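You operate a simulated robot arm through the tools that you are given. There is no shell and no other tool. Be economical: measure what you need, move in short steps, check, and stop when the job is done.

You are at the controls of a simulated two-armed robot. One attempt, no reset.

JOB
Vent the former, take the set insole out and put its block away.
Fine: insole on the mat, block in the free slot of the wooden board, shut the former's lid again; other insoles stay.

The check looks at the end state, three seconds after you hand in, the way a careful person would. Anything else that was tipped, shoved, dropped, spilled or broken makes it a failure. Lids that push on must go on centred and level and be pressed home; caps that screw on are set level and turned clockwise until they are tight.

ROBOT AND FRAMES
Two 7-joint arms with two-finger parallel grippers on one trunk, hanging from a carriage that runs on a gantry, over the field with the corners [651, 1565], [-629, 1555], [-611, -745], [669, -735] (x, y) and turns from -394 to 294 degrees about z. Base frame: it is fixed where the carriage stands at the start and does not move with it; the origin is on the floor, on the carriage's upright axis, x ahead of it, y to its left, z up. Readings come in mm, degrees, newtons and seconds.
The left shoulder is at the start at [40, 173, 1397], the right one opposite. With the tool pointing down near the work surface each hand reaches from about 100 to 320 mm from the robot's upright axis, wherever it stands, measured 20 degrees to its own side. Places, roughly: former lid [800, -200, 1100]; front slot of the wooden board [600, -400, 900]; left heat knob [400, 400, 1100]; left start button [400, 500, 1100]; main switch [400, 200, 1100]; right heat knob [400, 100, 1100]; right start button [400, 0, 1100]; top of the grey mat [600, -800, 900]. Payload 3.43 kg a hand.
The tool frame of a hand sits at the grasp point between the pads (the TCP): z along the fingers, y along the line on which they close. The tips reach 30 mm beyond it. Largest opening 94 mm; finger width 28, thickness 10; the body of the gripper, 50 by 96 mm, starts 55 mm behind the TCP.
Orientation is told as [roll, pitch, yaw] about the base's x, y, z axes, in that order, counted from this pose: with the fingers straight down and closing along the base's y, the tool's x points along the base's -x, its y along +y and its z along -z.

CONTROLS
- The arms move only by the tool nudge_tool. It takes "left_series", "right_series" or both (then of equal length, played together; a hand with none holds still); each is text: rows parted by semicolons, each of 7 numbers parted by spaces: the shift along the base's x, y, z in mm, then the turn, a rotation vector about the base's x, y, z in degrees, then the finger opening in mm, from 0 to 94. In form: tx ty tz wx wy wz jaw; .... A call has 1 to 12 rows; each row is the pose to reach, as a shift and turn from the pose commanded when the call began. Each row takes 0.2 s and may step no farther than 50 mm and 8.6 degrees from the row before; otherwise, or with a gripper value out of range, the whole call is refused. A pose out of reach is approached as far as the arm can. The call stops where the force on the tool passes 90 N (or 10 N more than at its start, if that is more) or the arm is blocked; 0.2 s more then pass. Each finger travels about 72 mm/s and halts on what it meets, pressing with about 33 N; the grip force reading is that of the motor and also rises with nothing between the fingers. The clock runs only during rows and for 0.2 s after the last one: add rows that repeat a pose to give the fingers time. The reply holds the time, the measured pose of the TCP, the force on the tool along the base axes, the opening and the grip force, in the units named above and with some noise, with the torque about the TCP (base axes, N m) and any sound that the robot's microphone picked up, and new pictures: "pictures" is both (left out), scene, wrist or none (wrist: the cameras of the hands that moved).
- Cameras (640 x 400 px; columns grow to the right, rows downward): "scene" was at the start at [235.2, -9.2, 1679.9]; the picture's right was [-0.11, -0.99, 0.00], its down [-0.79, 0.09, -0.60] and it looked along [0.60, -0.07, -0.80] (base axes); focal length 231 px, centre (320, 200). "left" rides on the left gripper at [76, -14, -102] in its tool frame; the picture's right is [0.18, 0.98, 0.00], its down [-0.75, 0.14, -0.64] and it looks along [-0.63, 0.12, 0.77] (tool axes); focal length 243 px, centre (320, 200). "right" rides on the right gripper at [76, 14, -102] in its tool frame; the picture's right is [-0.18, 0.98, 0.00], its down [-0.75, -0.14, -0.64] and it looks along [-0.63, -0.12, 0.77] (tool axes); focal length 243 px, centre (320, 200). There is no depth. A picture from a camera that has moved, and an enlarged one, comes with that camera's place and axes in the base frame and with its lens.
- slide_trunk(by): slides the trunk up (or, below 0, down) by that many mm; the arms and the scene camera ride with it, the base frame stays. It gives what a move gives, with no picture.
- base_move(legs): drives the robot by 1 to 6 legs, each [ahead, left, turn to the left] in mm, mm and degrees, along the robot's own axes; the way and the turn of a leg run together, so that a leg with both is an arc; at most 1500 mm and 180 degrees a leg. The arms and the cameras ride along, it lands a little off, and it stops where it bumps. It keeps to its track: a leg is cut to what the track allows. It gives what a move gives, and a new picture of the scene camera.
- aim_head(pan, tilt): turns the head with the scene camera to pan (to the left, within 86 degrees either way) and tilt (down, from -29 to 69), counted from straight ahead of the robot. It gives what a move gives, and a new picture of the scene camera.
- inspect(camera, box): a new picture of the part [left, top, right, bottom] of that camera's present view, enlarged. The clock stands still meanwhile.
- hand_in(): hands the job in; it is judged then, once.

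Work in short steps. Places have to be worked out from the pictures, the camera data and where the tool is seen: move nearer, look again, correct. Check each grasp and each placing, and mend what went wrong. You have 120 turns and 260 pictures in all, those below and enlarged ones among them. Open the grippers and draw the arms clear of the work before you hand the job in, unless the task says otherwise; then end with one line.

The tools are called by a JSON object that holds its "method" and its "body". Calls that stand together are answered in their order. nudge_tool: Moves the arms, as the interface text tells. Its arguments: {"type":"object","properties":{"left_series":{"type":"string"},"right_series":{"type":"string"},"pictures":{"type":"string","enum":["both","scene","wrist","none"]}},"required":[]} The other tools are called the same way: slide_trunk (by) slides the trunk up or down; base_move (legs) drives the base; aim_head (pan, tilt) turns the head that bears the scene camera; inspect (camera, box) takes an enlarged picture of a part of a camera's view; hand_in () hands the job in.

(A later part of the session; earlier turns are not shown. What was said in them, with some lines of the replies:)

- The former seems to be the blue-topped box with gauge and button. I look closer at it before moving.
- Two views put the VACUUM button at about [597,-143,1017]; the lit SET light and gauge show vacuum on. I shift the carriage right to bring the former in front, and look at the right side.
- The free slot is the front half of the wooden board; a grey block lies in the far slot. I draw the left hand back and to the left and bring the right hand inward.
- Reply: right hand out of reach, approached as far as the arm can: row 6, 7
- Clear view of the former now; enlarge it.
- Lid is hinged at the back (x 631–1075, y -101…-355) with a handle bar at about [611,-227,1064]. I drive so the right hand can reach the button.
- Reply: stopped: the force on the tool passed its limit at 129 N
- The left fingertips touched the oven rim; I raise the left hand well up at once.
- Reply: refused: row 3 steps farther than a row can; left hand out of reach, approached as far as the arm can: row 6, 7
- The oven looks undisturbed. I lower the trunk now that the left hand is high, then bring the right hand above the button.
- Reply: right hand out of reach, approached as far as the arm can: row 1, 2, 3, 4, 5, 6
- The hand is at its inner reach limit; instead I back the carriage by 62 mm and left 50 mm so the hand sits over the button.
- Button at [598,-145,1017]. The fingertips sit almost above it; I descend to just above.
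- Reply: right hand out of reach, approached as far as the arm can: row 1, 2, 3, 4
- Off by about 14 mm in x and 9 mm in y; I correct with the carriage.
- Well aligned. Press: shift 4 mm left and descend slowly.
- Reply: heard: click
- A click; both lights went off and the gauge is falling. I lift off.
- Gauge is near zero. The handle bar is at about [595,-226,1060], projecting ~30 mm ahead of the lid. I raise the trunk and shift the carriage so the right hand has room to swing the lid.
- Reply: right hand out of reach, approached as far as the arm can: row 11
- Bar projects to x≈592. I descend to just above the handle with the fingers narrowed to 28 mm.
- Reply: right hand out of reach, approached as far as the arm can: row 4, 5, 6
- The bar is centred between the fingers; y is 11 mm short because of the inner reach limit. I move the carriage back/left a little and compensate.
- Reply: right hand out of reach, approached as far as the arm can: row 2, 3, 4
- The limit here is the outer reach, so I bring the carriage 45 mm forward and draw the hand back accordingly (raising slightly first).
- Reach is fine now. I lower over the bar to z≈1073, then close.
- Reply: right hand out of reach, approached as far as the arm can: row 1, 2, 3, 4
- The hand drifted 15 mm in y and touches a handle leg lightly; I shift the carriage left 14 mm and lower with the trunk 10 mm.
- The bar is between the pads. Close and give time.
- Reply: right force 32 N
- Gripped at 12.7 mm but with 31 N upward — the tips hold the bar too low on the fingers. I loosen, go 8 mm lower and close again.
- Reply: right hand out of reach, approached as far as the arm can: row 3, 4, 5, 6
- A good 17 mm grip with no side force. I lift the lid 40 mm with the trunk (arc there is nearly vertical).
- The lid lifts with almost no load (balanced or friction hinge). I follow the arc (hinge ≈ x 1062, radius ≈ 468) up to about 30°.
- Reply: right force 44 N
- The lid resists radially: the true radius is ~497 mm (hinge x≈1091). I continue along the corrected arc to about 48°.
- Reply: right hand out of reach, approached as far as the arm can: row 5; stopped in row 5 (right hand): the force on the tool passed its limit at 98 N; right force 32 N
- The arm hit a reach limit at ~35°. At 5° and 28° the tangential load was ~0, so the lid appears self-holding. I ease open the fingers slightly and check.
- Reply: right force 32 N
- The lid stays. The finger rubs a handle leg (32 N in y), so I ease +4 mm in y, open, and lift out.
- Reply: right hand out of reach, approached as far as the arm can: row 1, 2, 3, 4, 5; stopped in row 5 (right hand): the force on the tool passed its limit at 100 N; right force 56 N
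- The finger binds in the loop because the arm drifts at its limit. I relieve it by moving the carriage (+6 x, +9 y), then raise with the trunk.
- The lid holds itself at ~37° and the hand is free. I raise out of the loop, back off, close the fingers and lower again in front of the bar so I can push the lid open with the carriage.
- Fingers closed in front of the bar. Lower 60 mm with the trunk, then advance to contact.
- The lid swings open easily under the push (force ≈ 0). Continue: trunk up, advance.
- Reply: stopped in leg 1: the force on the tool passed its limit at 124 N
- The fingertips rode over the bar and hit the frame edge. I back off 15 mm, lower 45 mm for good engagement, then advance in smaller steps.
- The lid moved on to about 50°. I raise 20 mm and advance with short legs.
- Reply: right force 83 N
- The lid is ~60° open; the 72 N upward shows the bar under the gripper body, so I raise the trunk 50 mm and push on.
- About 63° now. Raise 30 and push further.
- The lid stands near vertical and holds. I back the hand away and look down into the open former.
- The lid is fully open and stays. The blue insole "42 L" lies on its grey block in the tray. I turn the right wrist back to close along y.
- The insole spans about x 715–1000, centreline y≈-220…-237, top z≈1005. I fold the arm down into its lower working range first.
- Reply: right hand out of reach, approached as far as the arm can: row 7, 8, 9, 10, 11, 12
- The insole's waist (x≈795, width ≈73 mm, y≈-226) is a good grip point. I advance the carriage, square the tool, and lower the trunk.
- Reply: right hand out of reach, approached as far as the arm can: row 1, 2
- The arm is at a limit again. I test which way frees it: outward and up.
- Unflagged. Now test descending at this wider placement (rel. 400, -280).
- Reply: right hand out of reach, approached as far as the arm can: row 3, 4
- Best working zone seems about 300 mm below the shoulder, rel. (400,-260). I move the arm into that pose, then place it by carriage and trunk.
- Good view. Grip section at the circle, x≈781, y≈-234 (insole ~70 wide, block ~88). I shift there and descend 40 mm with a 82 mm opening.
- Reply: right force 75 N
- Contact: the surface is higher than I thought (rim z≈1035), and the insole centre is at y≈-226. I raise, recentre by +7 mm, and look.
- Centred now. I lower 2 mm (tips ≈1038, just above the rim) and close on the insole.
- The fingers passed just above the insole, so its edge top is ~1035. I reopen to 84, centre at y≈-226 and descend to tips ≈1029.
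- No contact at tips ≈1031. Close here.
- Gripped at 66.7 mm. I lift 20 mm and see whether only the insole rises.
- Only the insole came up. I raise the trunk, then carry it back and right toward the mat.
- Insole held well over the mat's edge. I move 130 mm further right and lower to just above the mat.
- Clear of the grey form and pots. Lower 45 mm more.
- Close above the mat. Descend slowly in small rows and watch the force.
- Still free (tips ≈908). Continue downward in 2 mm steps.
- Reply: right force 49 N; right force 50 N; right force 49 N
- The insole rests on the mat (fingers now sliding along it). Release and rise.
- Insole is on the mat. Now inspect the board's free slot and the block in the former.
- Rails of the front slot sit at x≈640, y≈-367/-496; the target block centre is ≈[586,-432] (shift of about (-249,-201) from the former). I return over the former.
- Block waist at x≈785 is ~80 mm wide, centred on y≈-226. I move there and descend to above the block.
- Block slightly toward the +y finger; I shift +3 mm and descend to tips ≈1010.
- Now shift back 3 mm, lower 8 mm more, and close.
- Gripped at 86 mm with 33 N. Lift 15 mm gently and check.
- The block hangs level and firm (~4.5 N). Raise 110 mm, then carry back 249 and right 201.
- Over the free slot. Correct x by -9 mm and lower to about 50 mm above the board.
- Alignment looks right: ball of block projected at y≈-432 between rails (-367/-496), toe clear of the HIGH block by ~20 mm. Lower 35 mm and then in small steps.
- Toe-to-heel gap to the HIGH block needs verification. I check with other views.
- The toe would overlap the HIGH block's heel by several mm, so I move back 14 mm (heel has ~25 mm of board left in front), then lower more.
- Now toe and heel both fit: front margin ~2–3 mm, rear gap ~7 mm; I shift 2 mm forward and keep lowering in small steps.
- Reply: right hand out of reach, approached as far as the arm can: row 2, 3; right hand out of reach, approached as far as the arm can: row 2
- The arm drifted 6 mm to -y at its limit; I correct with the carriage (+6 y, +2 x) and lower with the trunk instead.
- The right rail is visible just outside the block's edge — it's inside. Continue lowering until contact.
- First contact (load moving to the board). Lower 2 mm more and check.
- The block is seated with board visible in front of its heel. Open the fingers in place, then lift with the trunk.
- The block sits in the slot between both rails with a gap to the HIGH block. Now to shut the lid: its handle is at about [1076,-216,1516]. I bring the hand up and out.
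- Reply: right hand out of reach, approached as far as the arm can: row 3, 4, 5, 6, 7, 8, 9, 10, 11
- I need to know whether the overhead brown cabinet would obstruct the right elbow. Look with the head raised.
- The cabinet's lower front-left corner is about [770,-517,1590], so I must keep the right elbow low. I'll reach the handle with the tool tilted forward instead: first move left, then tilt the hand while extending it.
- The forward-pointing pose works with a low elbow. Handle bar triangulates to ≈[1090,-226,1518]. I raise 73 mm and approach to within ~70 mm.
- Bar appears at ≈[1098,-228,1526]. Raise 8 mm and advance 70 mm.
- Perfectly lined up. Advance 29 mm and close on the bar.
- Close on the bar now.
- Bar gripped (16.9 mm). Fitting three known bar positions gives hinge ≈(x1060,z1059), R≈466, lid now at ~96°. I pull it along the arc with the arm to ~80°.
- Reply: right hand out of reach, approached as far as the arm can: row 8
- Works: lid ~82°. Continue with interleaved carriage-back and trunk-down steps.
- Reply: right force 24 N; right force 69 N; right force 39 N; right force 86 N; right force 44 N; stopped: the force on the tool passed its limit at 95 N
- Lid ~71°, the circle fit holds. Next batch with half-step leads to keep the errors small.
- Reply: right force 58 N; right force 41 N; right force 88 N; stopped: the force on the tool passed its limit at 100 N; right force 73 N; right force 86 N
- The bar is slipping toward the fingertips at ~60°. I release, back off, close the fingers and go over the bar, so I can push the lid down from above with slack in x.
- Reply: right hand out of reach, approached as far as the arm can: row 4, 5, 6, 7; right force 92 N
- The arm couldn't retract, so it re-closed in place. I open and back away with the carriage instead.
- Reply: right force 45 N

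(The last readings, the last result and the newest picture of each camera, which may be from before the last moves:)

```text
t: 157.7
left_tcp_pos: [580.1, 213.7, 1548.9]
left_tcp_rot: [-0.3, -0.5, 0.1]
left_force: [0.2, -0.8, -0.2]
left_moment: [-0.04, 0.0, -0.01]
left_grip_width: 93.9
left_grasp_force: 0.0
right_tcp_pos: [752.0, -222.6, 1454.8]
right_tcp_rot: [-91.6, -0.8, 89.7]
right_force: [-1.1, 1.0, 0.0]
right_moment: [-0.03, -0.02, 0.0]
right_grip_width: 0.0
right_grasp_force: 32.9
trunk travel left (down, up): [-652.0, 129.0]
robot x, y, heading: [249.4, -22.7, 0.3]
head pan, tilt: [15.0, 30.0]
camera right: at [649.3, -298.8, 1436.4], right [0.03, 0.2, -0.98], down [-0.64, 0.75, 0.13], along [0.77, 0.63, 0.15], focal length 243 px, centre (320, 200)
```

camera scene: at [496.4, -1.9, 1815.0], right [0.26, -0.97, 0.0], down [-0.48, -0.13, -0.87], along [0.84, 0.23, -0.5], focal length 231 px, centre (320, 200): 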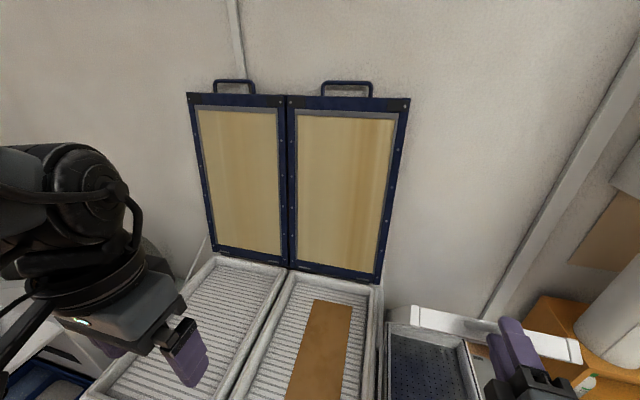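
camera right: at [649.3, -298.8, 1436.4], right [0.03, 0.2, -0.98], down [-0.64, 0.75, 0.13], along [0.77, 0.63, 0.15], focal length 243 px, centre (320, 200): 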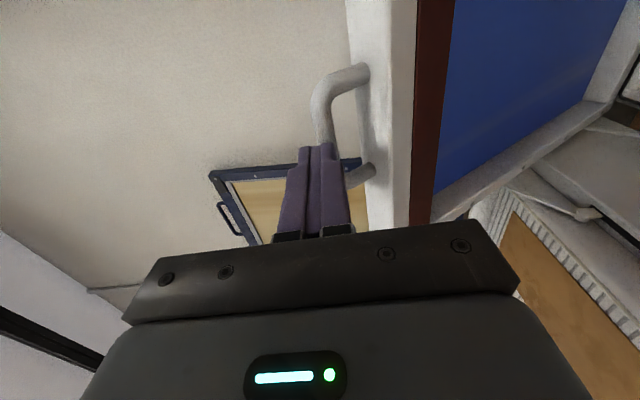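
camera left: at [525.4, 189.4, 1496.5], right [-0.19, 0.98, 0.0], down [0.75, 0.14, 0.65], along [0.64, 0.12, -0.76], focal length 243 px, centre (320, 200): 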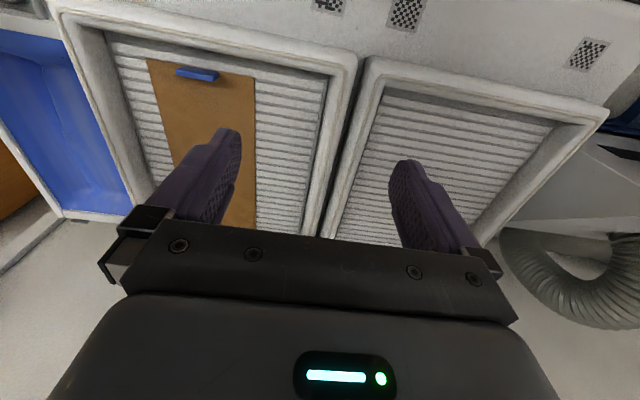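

Lid holds at ~60°. Raise 40, advance 90 so the closed fingers lie over the bar.

{"method": "slide_trunk", "body": {"by": 42}}

{"method": "base_move", "body": {"legs": [[85, 0, 0]]}}

{"method": "inspect", "body": {"camera": "right", "box": [0, 0, 640, 400]}}

```text
t: 158.6
left_tcp_pos: [580.0, 214.1, 1589.8]
left_tcp_rot: [-0.3, -0.6, -0.1]
left_force: [-0.3, -0.3, 0.4]
left_moment: [0.01, -0.02, -0.01]
left_grip_width: 93.9
left_grasp_force: 0.0
right_tcp_pos: [750.1, -223.2, 1496.0]
right_tcp_rot: [-91.6, -0.8, 89.8]
right_force: [-0.1, -0.2, 0.7]
right_moment: [-0.01, -0.01, 0.0]
right_grip_width: 0.4
right_grasp_force: 33.5
trunk travel left (down, up): [-694.0, 87.0]
robot x, y, heading: [248.0, -23.3, 0.2]
head pan, tilt: [15.0, 30.0]
```

```text
t: 159.7
left_tcp_pos: [662.6, 212.8, 1589.8]
left_tcp_rot: [-0.4, -0.6, 0.2]
left_force: [-0.3, -0.4, 0.6]
left_moment: [-0.01, 0.04, 0.03]
left_grip_width: 94.0
left_grasp_force: 0.1
right_tcp_pos: [833.8, -222.0, 1496.3]
right_tcp_rot: [-91.7, -0.8, 89.8]
right_force: [-0.2, -0.3, 0.0]
right_moment: [0.0, 0.01, -0.02]
right_grip_width: 0.0
right_grasp_force: 33.5
trunk travel left (down, up): [-694.0, 87.0]
robot x, y, heading: [330.4, -25.5, -0.1]
head pan, tilt: [15.0, 30.0]
camera scene: at [579.2, -1.7, 1856.9], right [0.26, -0.97, 0.0], down [-0.48, -0.13, -0.87], along [0.84, 0.23, -0.5], focal length 231 px, centre (320, 200)
```

scene: 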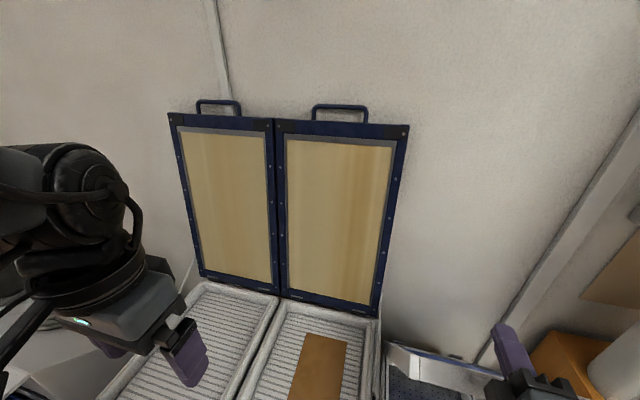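

```text
1.00 times, centred on (320, 200) of right (not enlarged: the box is as wide or as high as the picture)
camera zoom: at [732.2, -298.4, 1478.3], right [0.03, 0.2, -0.98], down [-0.64, 0.75, 0.13], along [0.77, 0.63, 0.15], focal length 243 px, centre (320, 200)
```

zoom: 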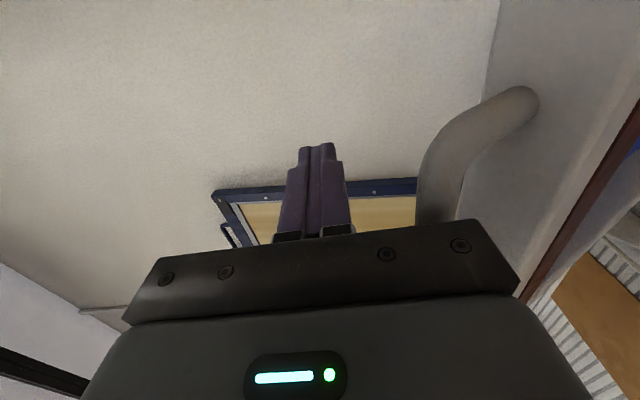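

The bar lies ~40 mm below the fingers. I push down in alternating back/down steps, with contact sliding freely.

{"method": "base_move", "body": {"legs": [[-40, 0, 0]]}}

{"method": "slide_trunk", "body": {"by": -50}}

{"method": "base_move", "body": {"legs": [[-30, 0, 0]]}}

{"method": "slide_trunk", "body": {"by": -40}}

{"method": "inspect", "body": {"camera": "right", "box": [0, 0, 640, 400]}}

```text
t: 160.5
left_tcp_pos: [622.5, 214.0, 1591.2]
left_tcp_rot: [-0.2, -0.7, 0.0]
left_force: [0.1, 0.0, -1.3]
left_moment: [0.01, -0.03, 0.0]
left_grip_width: 94.0
left_grasp_force: 0.0
right_tcp_pos: [794.1, -223.4, 1497.1]
right_tcp_rot: [-91.6, -0.8, 89.8]
right_force: [-1.4, 0.6, -0.3]
right_moment: [-0.01, 0.02, 0.02]
right_grip_width: 0.0
right_grasp_force: 33.0
trunk travel left (down, up): [-694.0, 87.0]
robot x, y, heading: [291.5, -24.3, 0.2]
head pan, tilt: [15.0, 30.0]
camera scene: at [539.6, -1.8, 1856.9], right [0.26, -0.97, 0.0], down [-0.48, -0.13, -0.87], along [0.84, 0.23, -0.5], focal length 231 px, centre (320, 200)
```

scene: 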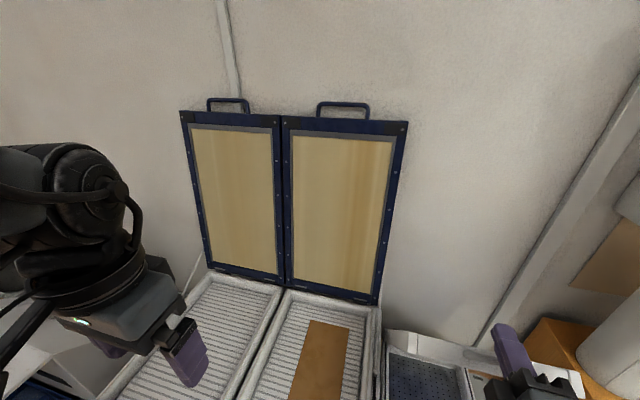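

```text
t: 161.2
left_tcp_pos: [621.9, 213.6, 1550.3]
left_tcp_rot: [-0.3, -0.7, 0.1]
left_force: [0.4, 0.1, 0.6]
left_moment: [-0.04, 0.0, 0.0]
left_grip_width: 93.7
left_grasp_force: 0.0
right_tcp_pos: [792.7, -220.5, 1468.6]
right_tcp_rot: [-93.5, -1.6, 89.7]
right_force: [-2.7, -0.1, 3.3]
right_moment: [-0.04, 0.03, -0.01]
right_grip_width: 0.1
right_grasp_force: 33.1
trunk travel left (down, up): [-654.0, 127.0]
robot x, y, heading: [291.5, -23.7, -0.0]
head pan, tilt: [15.0, 30.0]
stopped: the force on the tool passed its limit at 113 N (the readings are from after the stop); the commanded pose is now the measured one
```

```text
t: 162.1
left_tcp_pos: [594.4, 212.9, 1550.2]
left_tcp_rot: [-0.3, -0.7, 0.0]
left_force: [0.6, 0.1, -0.1]
left_moment: [-0.01, 0.02, 0.0]
left_grip_width: 94.0
left_grasp_force: 0.0
right_tcp_pos: [764.4, -221.2, 1469.5]
right_tcp_rot: [-93.5, -1.6, 89.7]
right_force: [0.2, 0.0, -0.9]
right_moment: [-0.01, 0.01, -0.01]
right_grip_width: 0.1
right_grasp_force: 33.1
trunk travel left (down, up): [-654.0, 127.0]
robot x, y, heading: [259.3, -22.3, -0.1]
head pan, tilt: [15.0, 30.0]
camera scene: at [509.7, -2.2, 1817.2], right [0.26, -0.97, 0.0], down [-0.48, -0.13, -0.87], along [0.84, 0.22, -0.5], focal length 231 px, centre (320, 200)
```

scene: 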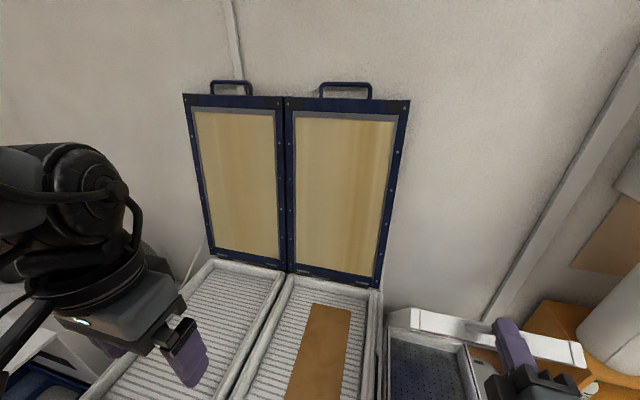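

```text
t: 162.7
left_tcp_pos: [593.4, 211.5, 1525.9]
left_tcp_rot: [-0.5, -0.8, -0.2]
left_force: [0.3, 0.8, 0.2]
left_moment: [-0.01, -0.02, -0.03]
left_grip_width: 93.8
left_grasp_force: 0.1
right_tcp_pos: [763.4, -220.3, 1460.5]
right_tcp_rot: [-96.0, -2.3, 89.3]
right_force: [-7.0, -5.8, 10.1]
right_moment: [-0.14, -0.13, -0.24]
right_grip_width: 0.0
right_grasp_force: 33.4
trunk travel left (down, up): [-630.0, 151.0]
robot x, y, heading: [263.8, -22.5, -0.2]
head pan, tilt: [15.0, 30.0]
stopped: the force on the tool passed its limit at 113 N (the readings are from after the stop); the commanded pose is now the measured one
```

```text
1.00 times, centred on (320, 200) of right (not enlarged: the box is as wide or as high as the picture)
camera zoom: at [662.6, -294.8, 1433.0], right [0.11, 0.22, -0.97], down [-0.64, 0.76, 0.1], along [0.76, 0.61, 0.22], focal length 243 px, centre (320, 200)
```

zoom: 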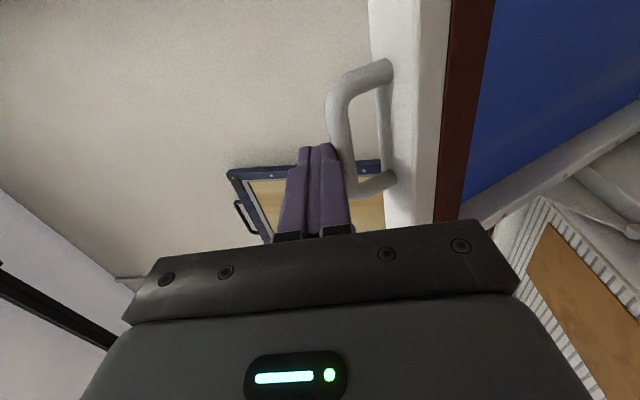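

Fast trunk pushes hit 113 N – the hinge is damped. I re-level the hand, move over the bar, and push down slowly with the arm.

{"method": "nudge_tool", "body": {"right_series": "0 0 8 0 0 0 0; 0 -1 14 0 4 0 0; 0 -2 16 0 7 0 0; 0 -2 16 0 7 0 0", "pictures": "none"}}

{"method": "base_move", "body": {"legs": [[30, 0, 0]]}}

{"method": "nudge_tool", "body": {"right_series": "0 0 -4 0 0 0 0; 0 0 -8 0 0 0 0; 0 0 -12 0 0 0 0; 0 0 -15 0 0 0 0; 0 0 -18 0 0 0 0; 0 0 -21 0 0 0 0; 0 0 -24 0 0 0 0; 0 0 -27 0 0 0 0; 0 0 -30 0 0 0 0; 0 0 -33 0 0 0 0; 0 0 -36 0 0 0 0; 0 0 -40 0 0 0 0", "pictures": "both"}}

```text
t: 163.7
left_tcp_pos: [592.3, 211.5, 1526.4]
left_tcp_rot: [-0.2, -0.6, -0.1]
left_force: [0.2, -1.0, -0.6]
left_moment: [-0.03, 0.01, 0.03]
left_grip_width: 93.8
left_grasp_force: 0.0
right_tcp_pos: [764.0, -220.4, 1475.4]
right_tcp_rot: [-88.8, -2.3, 89.2]
right_force: [0.2, -0.4, 0.5]
right_moment: [-0.02, 0.04, 0.02]
right_grip_width: 0.1
right_grasp_force: 33.0
right hand out of reach, approached as far as the arm can: row 2, 3
trunk travel left (down, up): [-630.0, 151.0]
robot x, y, heading: [261.3, -23.7, -0.1]
head pan, tilt: [15.0, 30.0]
```

```text
t: 164.5
left_tcp_pos: [624.2, 212.5, 1526.3]
left_tcp_rot: [-0.3, -0.6, -0.1]
left_force: [0.1, 0.1, 0.0]
left_moment: [0.0, 0.01, -0.01]
left_grip_width: 93.9
left_grasp_force: 0.1
right_tcp_pos: [792.2, -222.2, 1476.5]
right_tcp_rot: [-88.8, -2.3, 89.2]
right_force: [-0.5, -0.5, -0.1]
right_moment: [0.02, -0.03, 0.0]
right_grip_width: 0.0
right_grasp_force: 33.2
trunk travel left (down, up): [-630.0, 151.0]
robot x, y, heading: [290.1, -25.2, -0.2]
head pan, tilt: [15.0, 30.0]
camera scene: at [539.0, -2.7, 1792.9], right [0.26, -0.97, 0.0], down [-0.48, -0.13, -0.87], along [0.84, 0.22, -0.5], focal length 231 px, centre (320, 200)
```

scene: 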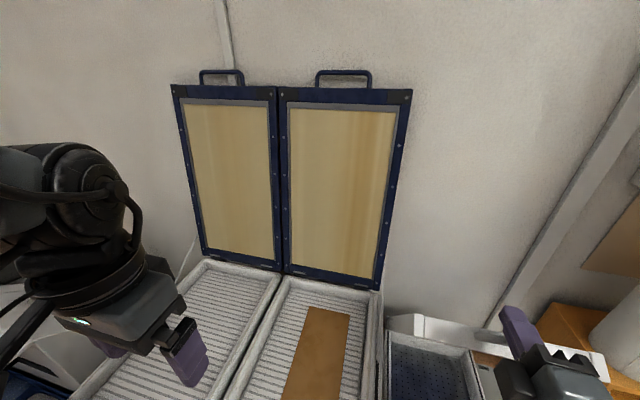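

```text
t: 167.1
left_tcp_pos: [622.6, 212.0, 1526.7]
left_tcp_rot: [-0.2, -0.6, -0.1]
left_force: [-0.3, -0.4, -0.5]
left_moment: [0.0, 0.0, 0.01]
left_grip_width: 94.1
left_grasp_force: 0.1
right_tcp_pos: [794.3, -222.3, 1436.4]
right_tcp_rot: [-88.8, -2.3, 89.2]
right_force: [0.1, 0.4, 0.7]
right_moment: [0.0, -0.01, -0.01]
right_grip_width: 0.2
right_grasp_force: 32.8
trunk travel left (down, up): [-630.0, 151.0]
robot x, y, heading: [292.2, -23.0, 0.1]
head pan, tilt: [15.0, 30.0]
camera scene: at [539.0, -2.6, 1792.8], right [0.26, -0.97, 0.0], down [-0.48, -0.13, -0.87], along [0.84, 0.22, -0.5], focal length 231 px, centre (320, 200)
camera right: at [690.7, -295.7, 1421.0], right [-0.02, 0.22, -0.97], down [-0.63, 0.76, 0.18], along [0.78, 0.62, 0.13], focal length 243 px, centre (320, 200)
```

scene: 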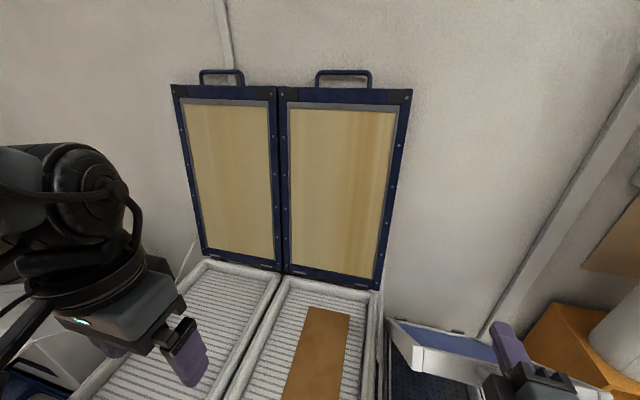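
right: 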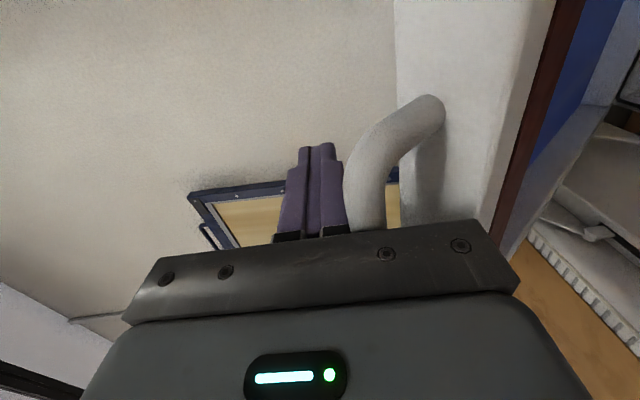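

Slow pushing works (lid ~49°, zero residual force). Back 42 mm and push down another 44 mm.

{"method": "base_move", "body": {"legs": [[-42, 0, 0]]}}

{"method": "nudge_tool", "body": {"right_series": "0 0 -4 0 0 0 0; 0 0 -8 0 0 0 0; 0 0 -12 0 0 0 0; 0 0 -16 0 0 0 0; 0 0 -20 0 0 0 0; 0 0 -24 0 0 0 0; 0 0 -28 0 0 0 0; 0 0 -32 0 0 0 0; 0 0 -36 0 0 0 0; 0 0 -40 0 0 0 0; 0 0 -44 0 0 0 0; 0 0 -48 0 0 0 0", "pictures": "wrist"}}

```text
t: 168.0
left_tcp_pos: [579.8, 212.0, 1526.2]
left_tcp_rot: [-0.3, -0.6, -0.2]
left_force: [0.3, 0.6, 0.2]
left_moment: [0.0, 0.03, -0.01]
left_grip_width: 93.9
left_grasp_force: 0.0
right_tcp_pos: [751.9, -221.2, 1436.1]
right_tcp_rot: [-88.8, -2.2, 89.1]
right_force: [-1.0, -0.2, 0.7]
right_moment: [0.01, 0.01, 0.01]
right_grip_width: 0.0
right_grasp_force: 32.9
trunk travel left (down, up): [-630.0, 151.0]
robot x, y, heading: [249.5, -28.0, -0.2]
head pan, tilt: [15.0, 30.0]
camera scene: at [496.6, -2.7, 1792.8], right [0.26, -0.97, 0.0], down [-0.48, -0.13, -0.87], along [0.84, 0.22, -0.5], focal length 231 px, centre (320, 200)
```

scene: 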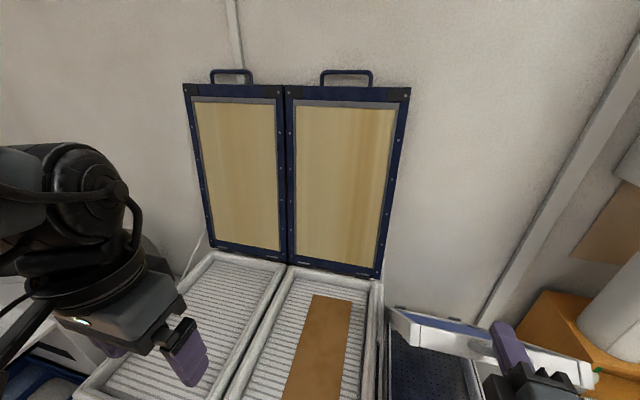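

```text
t: 170.6
left_tcp_pos: [579.5, 211.4, 1525.9]
left_tcp_rot: [-0.2, -0.6, -0.3]
left_force: [0.0, 0.1, 0.2]
left_moment: [0.02, -0.03, -0.01]
left_grip_width: 94.1
left_grasp_force: 0.0
right_tcp_pos: [749.3, -222.3, 1388.4]
right_tcp_rot: [-88.8, -2.3, 89.3]
right_force: [-23.8, -2.2, 19.3]
right_moment: [0.03, 1.48, 0.56]
right_grip_width: 0.1
right_grasp_force: 33.4
trunk travel left (down, up): [-630.0, 151.0]
robot x, y, heading: [248.6, -21.9, -0.3]
head pan, tilt: [15.0, 30.0]
camera right: at [646.5, -296.3, 1374.0], right [-0.02, 0.22, -0.97], down [-0.63, 0.76, 0.18], along [0.78, 0.62, 0.13], focal length 243 px, centre (320, 200)
```

right: 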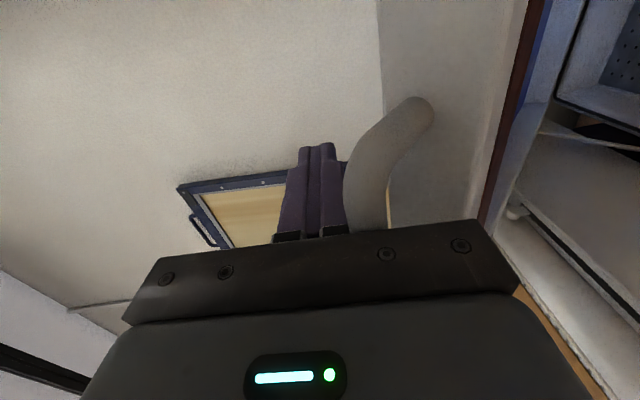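

Lid ~42°. Repeat.

{"method": "base_move", "body": {"legs": [[-45, 0, 0]]}}

{"method": "nudge_tool", "body": {"right_series": "0 0 -4 0 0 0 0; 0 0 -8 0 0 0 0; 0 0 -12 0 0 0 0; 0 0 -16 0 0 0 0; 0 0 -20 0 0 0 0; 0 0 -24 0 0 0 0; 0 0 -28 0 0 0 0; 0 0 -32 0 0 0 0; 0 0 -36 0 0 0 0; 0 0 -40 0 0 0 0; 0 0 -44 0 0 0 0; 0 0 -48 0 0 0 0", "pictures": "wrist"}}

```text
t: 171.5
left_tcp_pos: [535.8, 212.4, 1526.6]
left_tcp_rot: [-0.3, -0.7, -0.2]
left_force: [-0.2, 0.7, 0.7]
left_moment: [0.01, 0.01, 0.01]
left_grip_width: 94.1
left_grasp_force: 0.0
right_tcp_pos: [706.7, -221.2, 1388.2]
right_tcp_rot: [-88.8, -2.4, 89.0]
right_force: [0.0, 0.3, -0.6]
right_moment: [-0.02, -0.01, -0.01]
right_grip_width: 0.0
right_grasp_force: 32.7
trunk travel left (down, up): [-630.0, 151.0]
robot x, y, heading: [201.4, -24.6, -0.5]
head pan, tilt: [15.0, 30.0]
camera scene: at [451.1, -2.7, 1792.8], right [0.26, -0.97, 0.0], down [-0.48, -0.13, -0.87], along [0.84, 0.22, -0.5], focal length 231 px, centre (320, 200)
```

scene: 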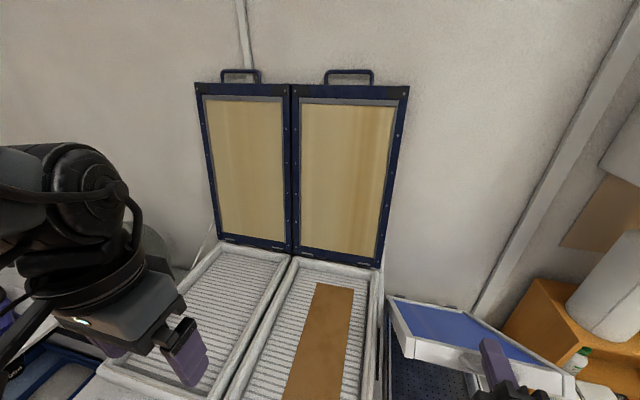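

```text
t: 174.1
left_tcp_pos: [535.8, 213.3, 1528.1]
left_tcp_rot: [-0.3, -0.6, -0.2]
left_force: [-0.2, 0.0, 0.9]
left_moment: [-0.01, -0.01, -0.03]
left_grip_width: 94.2
left_grasp_force: 0.0
right_tcp_pos: [708.1, -221.5, 1340.0]
right_tcp_rot: [-88.9, -2.3, 89.1]
right_force: [0.4, 0.6, 0.6]
right_moment: [-0.02, -0.01, -0.03]
right_grip_width: 0.0
right_grasp_force: 32.9
trunk travel left (down, up): [-630.0, 151.0]
robot x, y, heading: [201.2, -21.5, -0.2]
head pan, tilt: [15.0, 30.0]
camera right: at [603.4, -296.2, 1324.6], right [-0.02, 0.22, -0.97], down [-0.63, 0.76, 0.18], along [0.78, 0.61, 0.13], focal length 243 px, centre (320, 200)
```

right: 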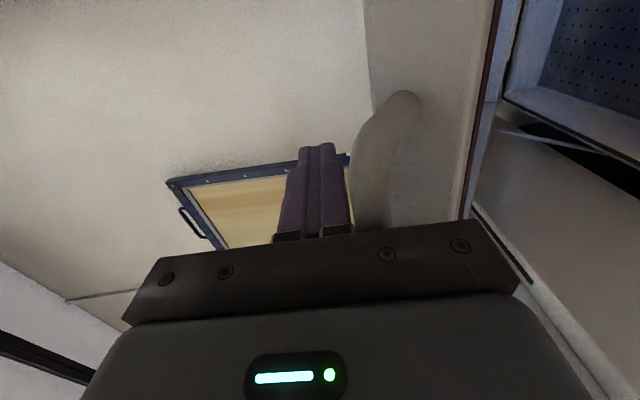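

Lid ~34°. Continue: back 38, down 58.

{"method": "base_move", "body": {"legs": [[-40, 0, 0]]}}

{"method": "nudge_tool", "body": {"right_series": "0 0 -5 0 0 0 0; 0 0 -10 0 0 0 0; 0 0 -15 0 0 0 0; 0 0 -20 0 0 0 0; 0 0 -25 0 0 0 0; 0 0 -30 0 0 0 0; 0 0 -35 0 0 0 0; 0 0 -40 0 0 0 0; 0 0 -45 0 0 0 0; 0 0 -50 0 0 0 0; 0 0 -55 0 0 0 0; 0 0 -60 0 0 0 0", "pictures": "wrist"}}

```text
t: 174.9
left_tcp_pos: [495.0, 212.7, 1526.4]
left_tcp_rot: [-0.3, -0.6, -0.3]
left_force: [-0.4, -0.5, 0.3]
left_moment: [0.0, 0.0, 0.01]
left_grip_width: 94.0
left_grasp_force: 0.0
right_tcp_pos: [666.4, -221.4, 1338.9]
right_tcp_rot: [-88.8, -2.3, 89.1]
right_force: [-0.2, 0.1, -0.4]
right_moment: [0.0, -0.02, -0.02]
right_grip_width: 0.0
right_grasp_force: 33.4
trunk travel left (down, up): [-630.0, 151.0]
robot x, y, heading: [164.2, -24.1, -0.1]
head pan, tilt: [15.0, 30.0]
camera scene: at [410.8, -2.6, 1792.8], right [0.26, -0.97, 0.0], down [-0.48, -0.13, -0.87], along [0.84, 0.22, -0.5], focal length 231 px, centre (320, 200)
```

scene: 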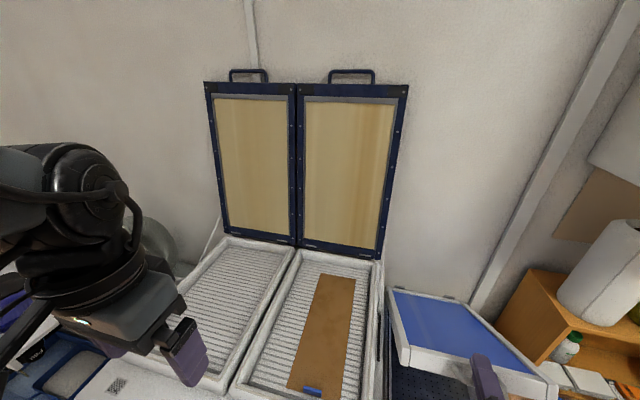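

```text
t: 177.6
left_tcp_pos: [493.9, 212.9, 1526.4]
left_tcp_rot: [-0.3, -0.6, -0.2]
left_force: [0.5, 0.2, -0.5]
left_moment: [0.04, 0.01, -0.01]
left_grip_width: 93.7
left_grasp_force: 0.0
right_tcp_pos: [660.8, -228.1, 1304.4]
right_tcp_rot: [-88.7, -2.3, 89.0]
right_force: [-0.4, -0.5, 0.6]
right_moment: [-0.02, 0.01, 0.02]
right_grip_width: 0.0
right_grasp_force: 32.5
right hand out of reach, approached as far as the arm can: row 7, 8, 9, 10, 11, 12
trunk travel left (down, up): [-630.0, 151.0]
robot x, y, heading: [161.8, -30.4, -0.0]
head pan, tilt: [15.0, 30.0]
camera right: at [556.4, -303.3, 1289.4], right [-0.02, 0.22, -0.97], down [-0.63, 0.76, 0.19], along [0.78, 0.61, 0.13], focal length 243 px, centre (320, 200)
```

right: 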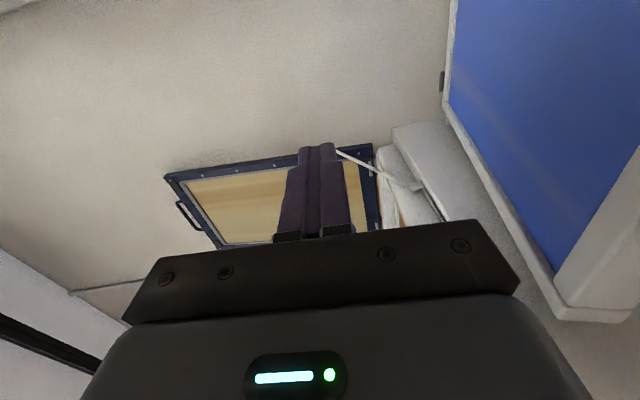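

The lid seems to have dropped farther on its own. I look at the former.

{"method": "aim_head", "body": {"pan": -15, "tilt": 50}}

```text
t: 178.5
left_tcp_pos: [496.0, 213.4, 1526.6]
left_tcp_rot: [-0.2, -0.7, -0.1]
left_force: [-0.7, 0.9, -1.1]
left_moment: [0.02, -0.01, 0.0]
left_grip_width: 94.0
left_grasp_force: 0.2
right_tcp_pos: [660.4, -228.3, 1304.5]
right_tcp_rot: [-88.7, -2.4, 89.1]
right_force: [-0.5, 0.5, -0.6]
right_moment: [0.0, -0.03, 0.0]
right_grip_width: 0.3
right_grasp_force: 33.4
trunk travel left (down, up): [-630.0, 151.0]
robot x, y, heading: [161.0, -24.6, -0.1]
head pan, tilt: [-15.0, 50.0]
camera scene: at [397.9, -45.8, 1763.3], right [-0.26, -0.97, 0.0], down [-0.74, 0.2, -0.64], along [0.62, -0.17, -0.77], focal length 231 px, centre (320, 200)
```

scene: 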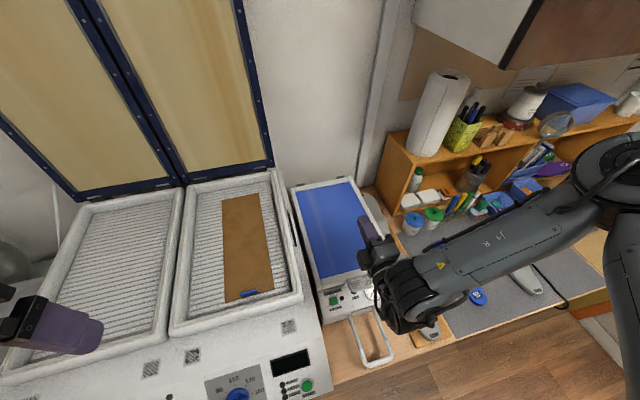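

The lid has closed itself. I zoom in to see whether it is fully seated.

{"method": "base_move", "body": {"legs": [[-120, 0, 0]]}}

{"method": "inspect", "body": {"camera": "scene", "box": [270, 130, 420, 320]}}

```text
t: 179.7
left_tcp_pos: [377.6, 213.1, 1526.6]
left_tcp_rot: [-0.3, -0.5, -0.1]
left_force: [0.5, 0.2, -0.1]
left_moment: [0.03, 0.01, -0.02]
left_grip_width: 94.2
left_grasp_force: 0.1
right_tcp_pos: [543.3, -227.6, 1302.8]
right_tcp_rot: [-88.6, -2.3, 89.1]
right_force: [0.2, -0.6, -1.0]
right_moment: [0.0, 0.0, 0.0]
right_grip_width: 0.0
right_grasp_force: 32.7
trunk travel left (down, up): [-630.0, 151.0]
robot x, y, heading: [42.6, -27.4, -0.3]
head pan, tilt: [-15.0, 50.0]
camera scene: at [280.7, -45.4, 1763.3], right [-0.26, -0.97, 0.0], down [-0.74, 0.2, -0.64], along [0.62, -0.17, -0.77], focal length 231 px, centre (320, 200)
```

scene: 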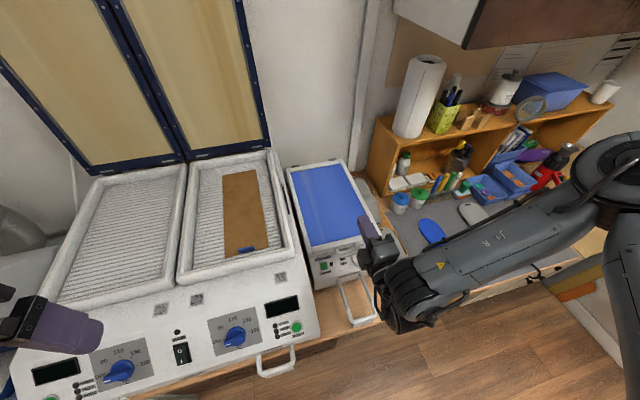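

```text
2.11 times, centred on (345, 225) of scene
camera zoom: at [280.7, -45.4, 1763.3], right [-0.26, -0.97, 0.0], down [-0.74, 0.2, -0.64], along [0.62, -0.17, -0.77], focal length 486 px, centre (267, 147)
```

zoom: 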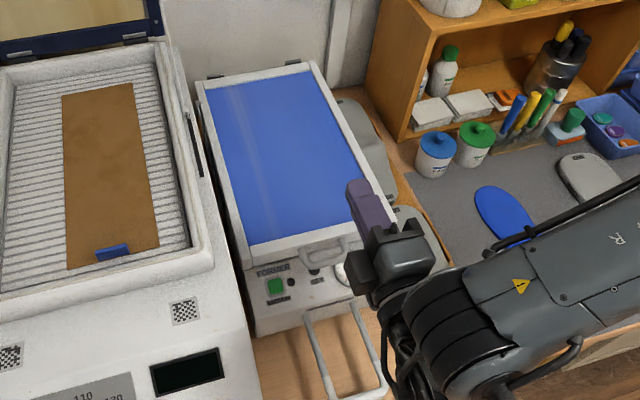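

{"method": "inspect", "body": {"camera": "scene", "box": [290, 220, 380, 290]}}

{"method": "inspect", "body": {"camera": "right", "box": [0, 0, 640, 400]}}

```text
5.71 times, centred on (335, 255) of scene
camera zoom: at [280.7, -45.4, 1763.3], right [-0.26, -0.97, 0.0], down [-0.74, 0.2, -0.64], along [0.62, -0.17, -0.77], focal length 1318 px, centre (234, -114)
```

zoom: 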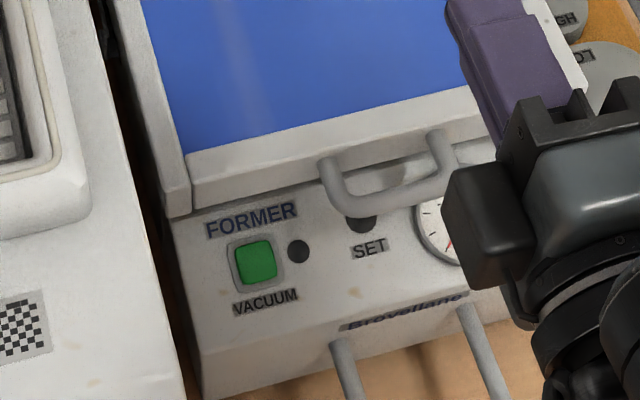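

```text
1.00 times, centred on (320, 200) of right (not enlarged: the box is as wide or as high as the picture)
camera zoom: at [439.7, -302.5, 1289.4], right [-0.02, 0.22, -0.97], down [-0.63, 0.76, 0.19], along [0.78, 0.62, 0.13], focal length 243 px, centre (320, 200)
```

zoom: 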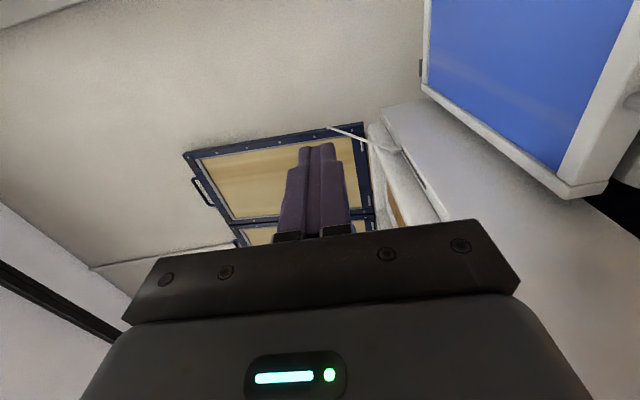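

The handle bar sits where it was when shut (predicted pixel matches within ~6 mm) and no gap shows at the front. I open the gripper, back clear, and check the whole scene.

{"method": "nudge_tool", "body": {"right_series": "0 0 10 0 0 0 30; 0 0 20 0 0 0 60; 0 0 20 0 0 0 60", "pictures": "none"}}

{"method": "base_move", "body": {"legs": [[-100, 250, 0]]}}

{"method": "aim_head", "body": {"pan": -35, "tilt": 45}}

{"method": "inspect", "body": {"camera": "scene", "box": [220, 100, 460, 250]}}

```text
t: 180.5
left_tcp_pos: [377.6, 213.8, 1525.6]
left_tcp_rot: [-0.3, -0.7, -0.1]
left_force: [0.2, 0.3, 0.0]
left_moment: [0.02, -0.02, 0.0]
left_grip_width: 93.8
left_grasp_force: 0.1
right_tcp_pos: [543.2, -228.1, 1324.1]
right_tcp_rot: [-88.8, -2.3, 89.3]
right_force: [-0.8, 0.2, 0.4]
right_moment: [0.02, -0.01, -0.02]
right_grip_width: 59.9
right_grasp_force: 0.1
trunk travel left (down, up): [-630.0, 151.0]
robot x, y, heading: [44.8, -24.2, -0.1]
head pan, tilt: [-15.0, 50.0]
```

```text
t: 182.4
left_tcp_pos: [277.0, 463.8, 1526.2]
left_tcp_rot: [-0.3, -0.6, -0.1]
left_force: [0.4, -0.2, 0.1]
left_moment: [0.0, -0.02, 0.01]
left_grip_width: 93.9
left_grasp_force: 0.0
right_tcp_pos: [442.0, 21.6, 1323.7]
right_tcp_rot: [-88.7, -2.4, 89.3]
right_force: [-0.6, 0.7, 0.2]
right_moment: [-0.02, -0.01, 0.0]
right_grip_width: 60.0
right_grasp_force: 0.0
trunk travel left (down, up): [-630.0, 151.0]
robot x, y, heading: [-56.8, 224.6, -0.1]
head pan, tilt: [-15.0, 50.0]
camera scene: at [179.8, 205.1, 1763.3], right [-0.26, -0.97, 0.0], down [-0.74, 0.2, -0.64], along [0.62, -0.17, -0.77], focal length 231 px, centre (320, 200)
```

scene: 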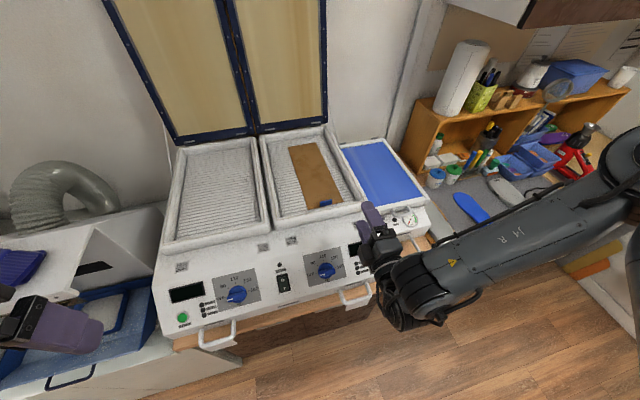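

```text
t: 183.3
left_tcp_pos: [276.5, 463.8, 1526.6]
left_tcp_rot: [-0.4, -0.6, 0.0]
left_force: [0.4, -0.7, 0.4]
left_moment: [-0.01, 0.01, 0.01]
left_grip_width: 94.1
left_grasp_force: 0.0
right_tcp_pos: [442.7, 22.1, 1323.8]
right_tcp_rot: [-88.8, -2.4, 89.3]
right_force: [0.4, 0.0, 1.0]
right_moment: [0.02, -0.01, 0.0]
right_grip_width: 60.1
right_grasp_force: 0.1
trunk travel left (down, up): [-630.0, 151.0]
robot x, y, heading: [-54.0, 224.2, 0.2]
head pan, tilt: [-35.0, 45.0]
camera scene: at [172.1, 178.4, 1770.2], right [-0.57, -0.82, 0.0], down [-0.58, 0.4, -0.71], along [0.58, -0.4, -0.71], focal length 231 px, centre (320, 200)
```

scene: 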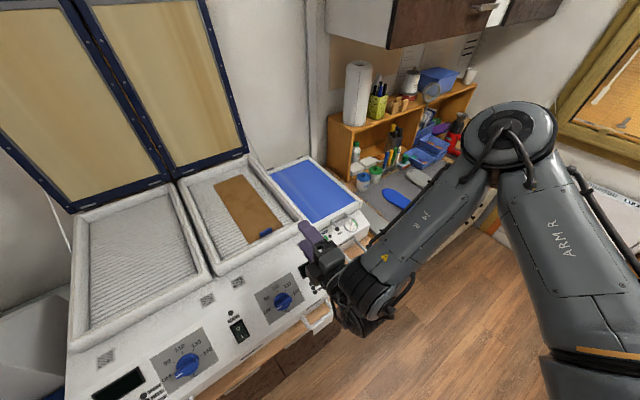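

```text
2.67 times, centred on (340, 175) of scene
camera zoom: at [172.1, 178.4, 1770.2], right [-0.57, -0.82, 0.0], down [-0.58, 0.4, -0.71], along [0.58, -0.4, -0.71], focal length 615 px, centre (267, 267)
```

zoom: 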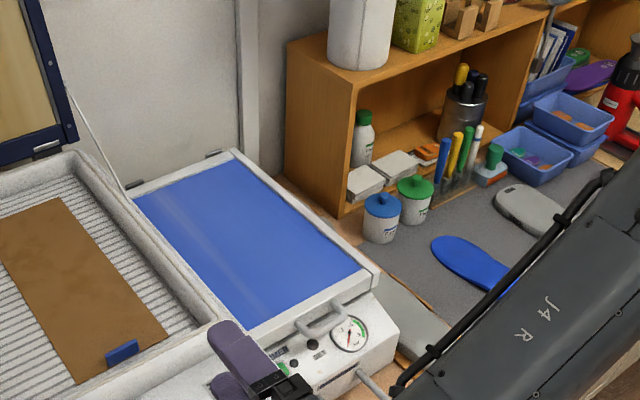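

The former is vented, with its lights off and the gauge at 0. The lid looks flush, the insole lies on the mat, the LOW block is in the front slot, and the arms are clear. Handing in.

{"method": "hand_in", "body": {}}

```text
The job is handed in.
```

The former is vented and its lid is shut again, the insole is on the mat, and its block is in the free front slot of the board. The lid fell the last third of the way on its own and looks flush, but I did not press it down. While lowering the trunk early on, the left fingers hit the oven's top (129 N), and nothing looked moved or damaged afterwards.
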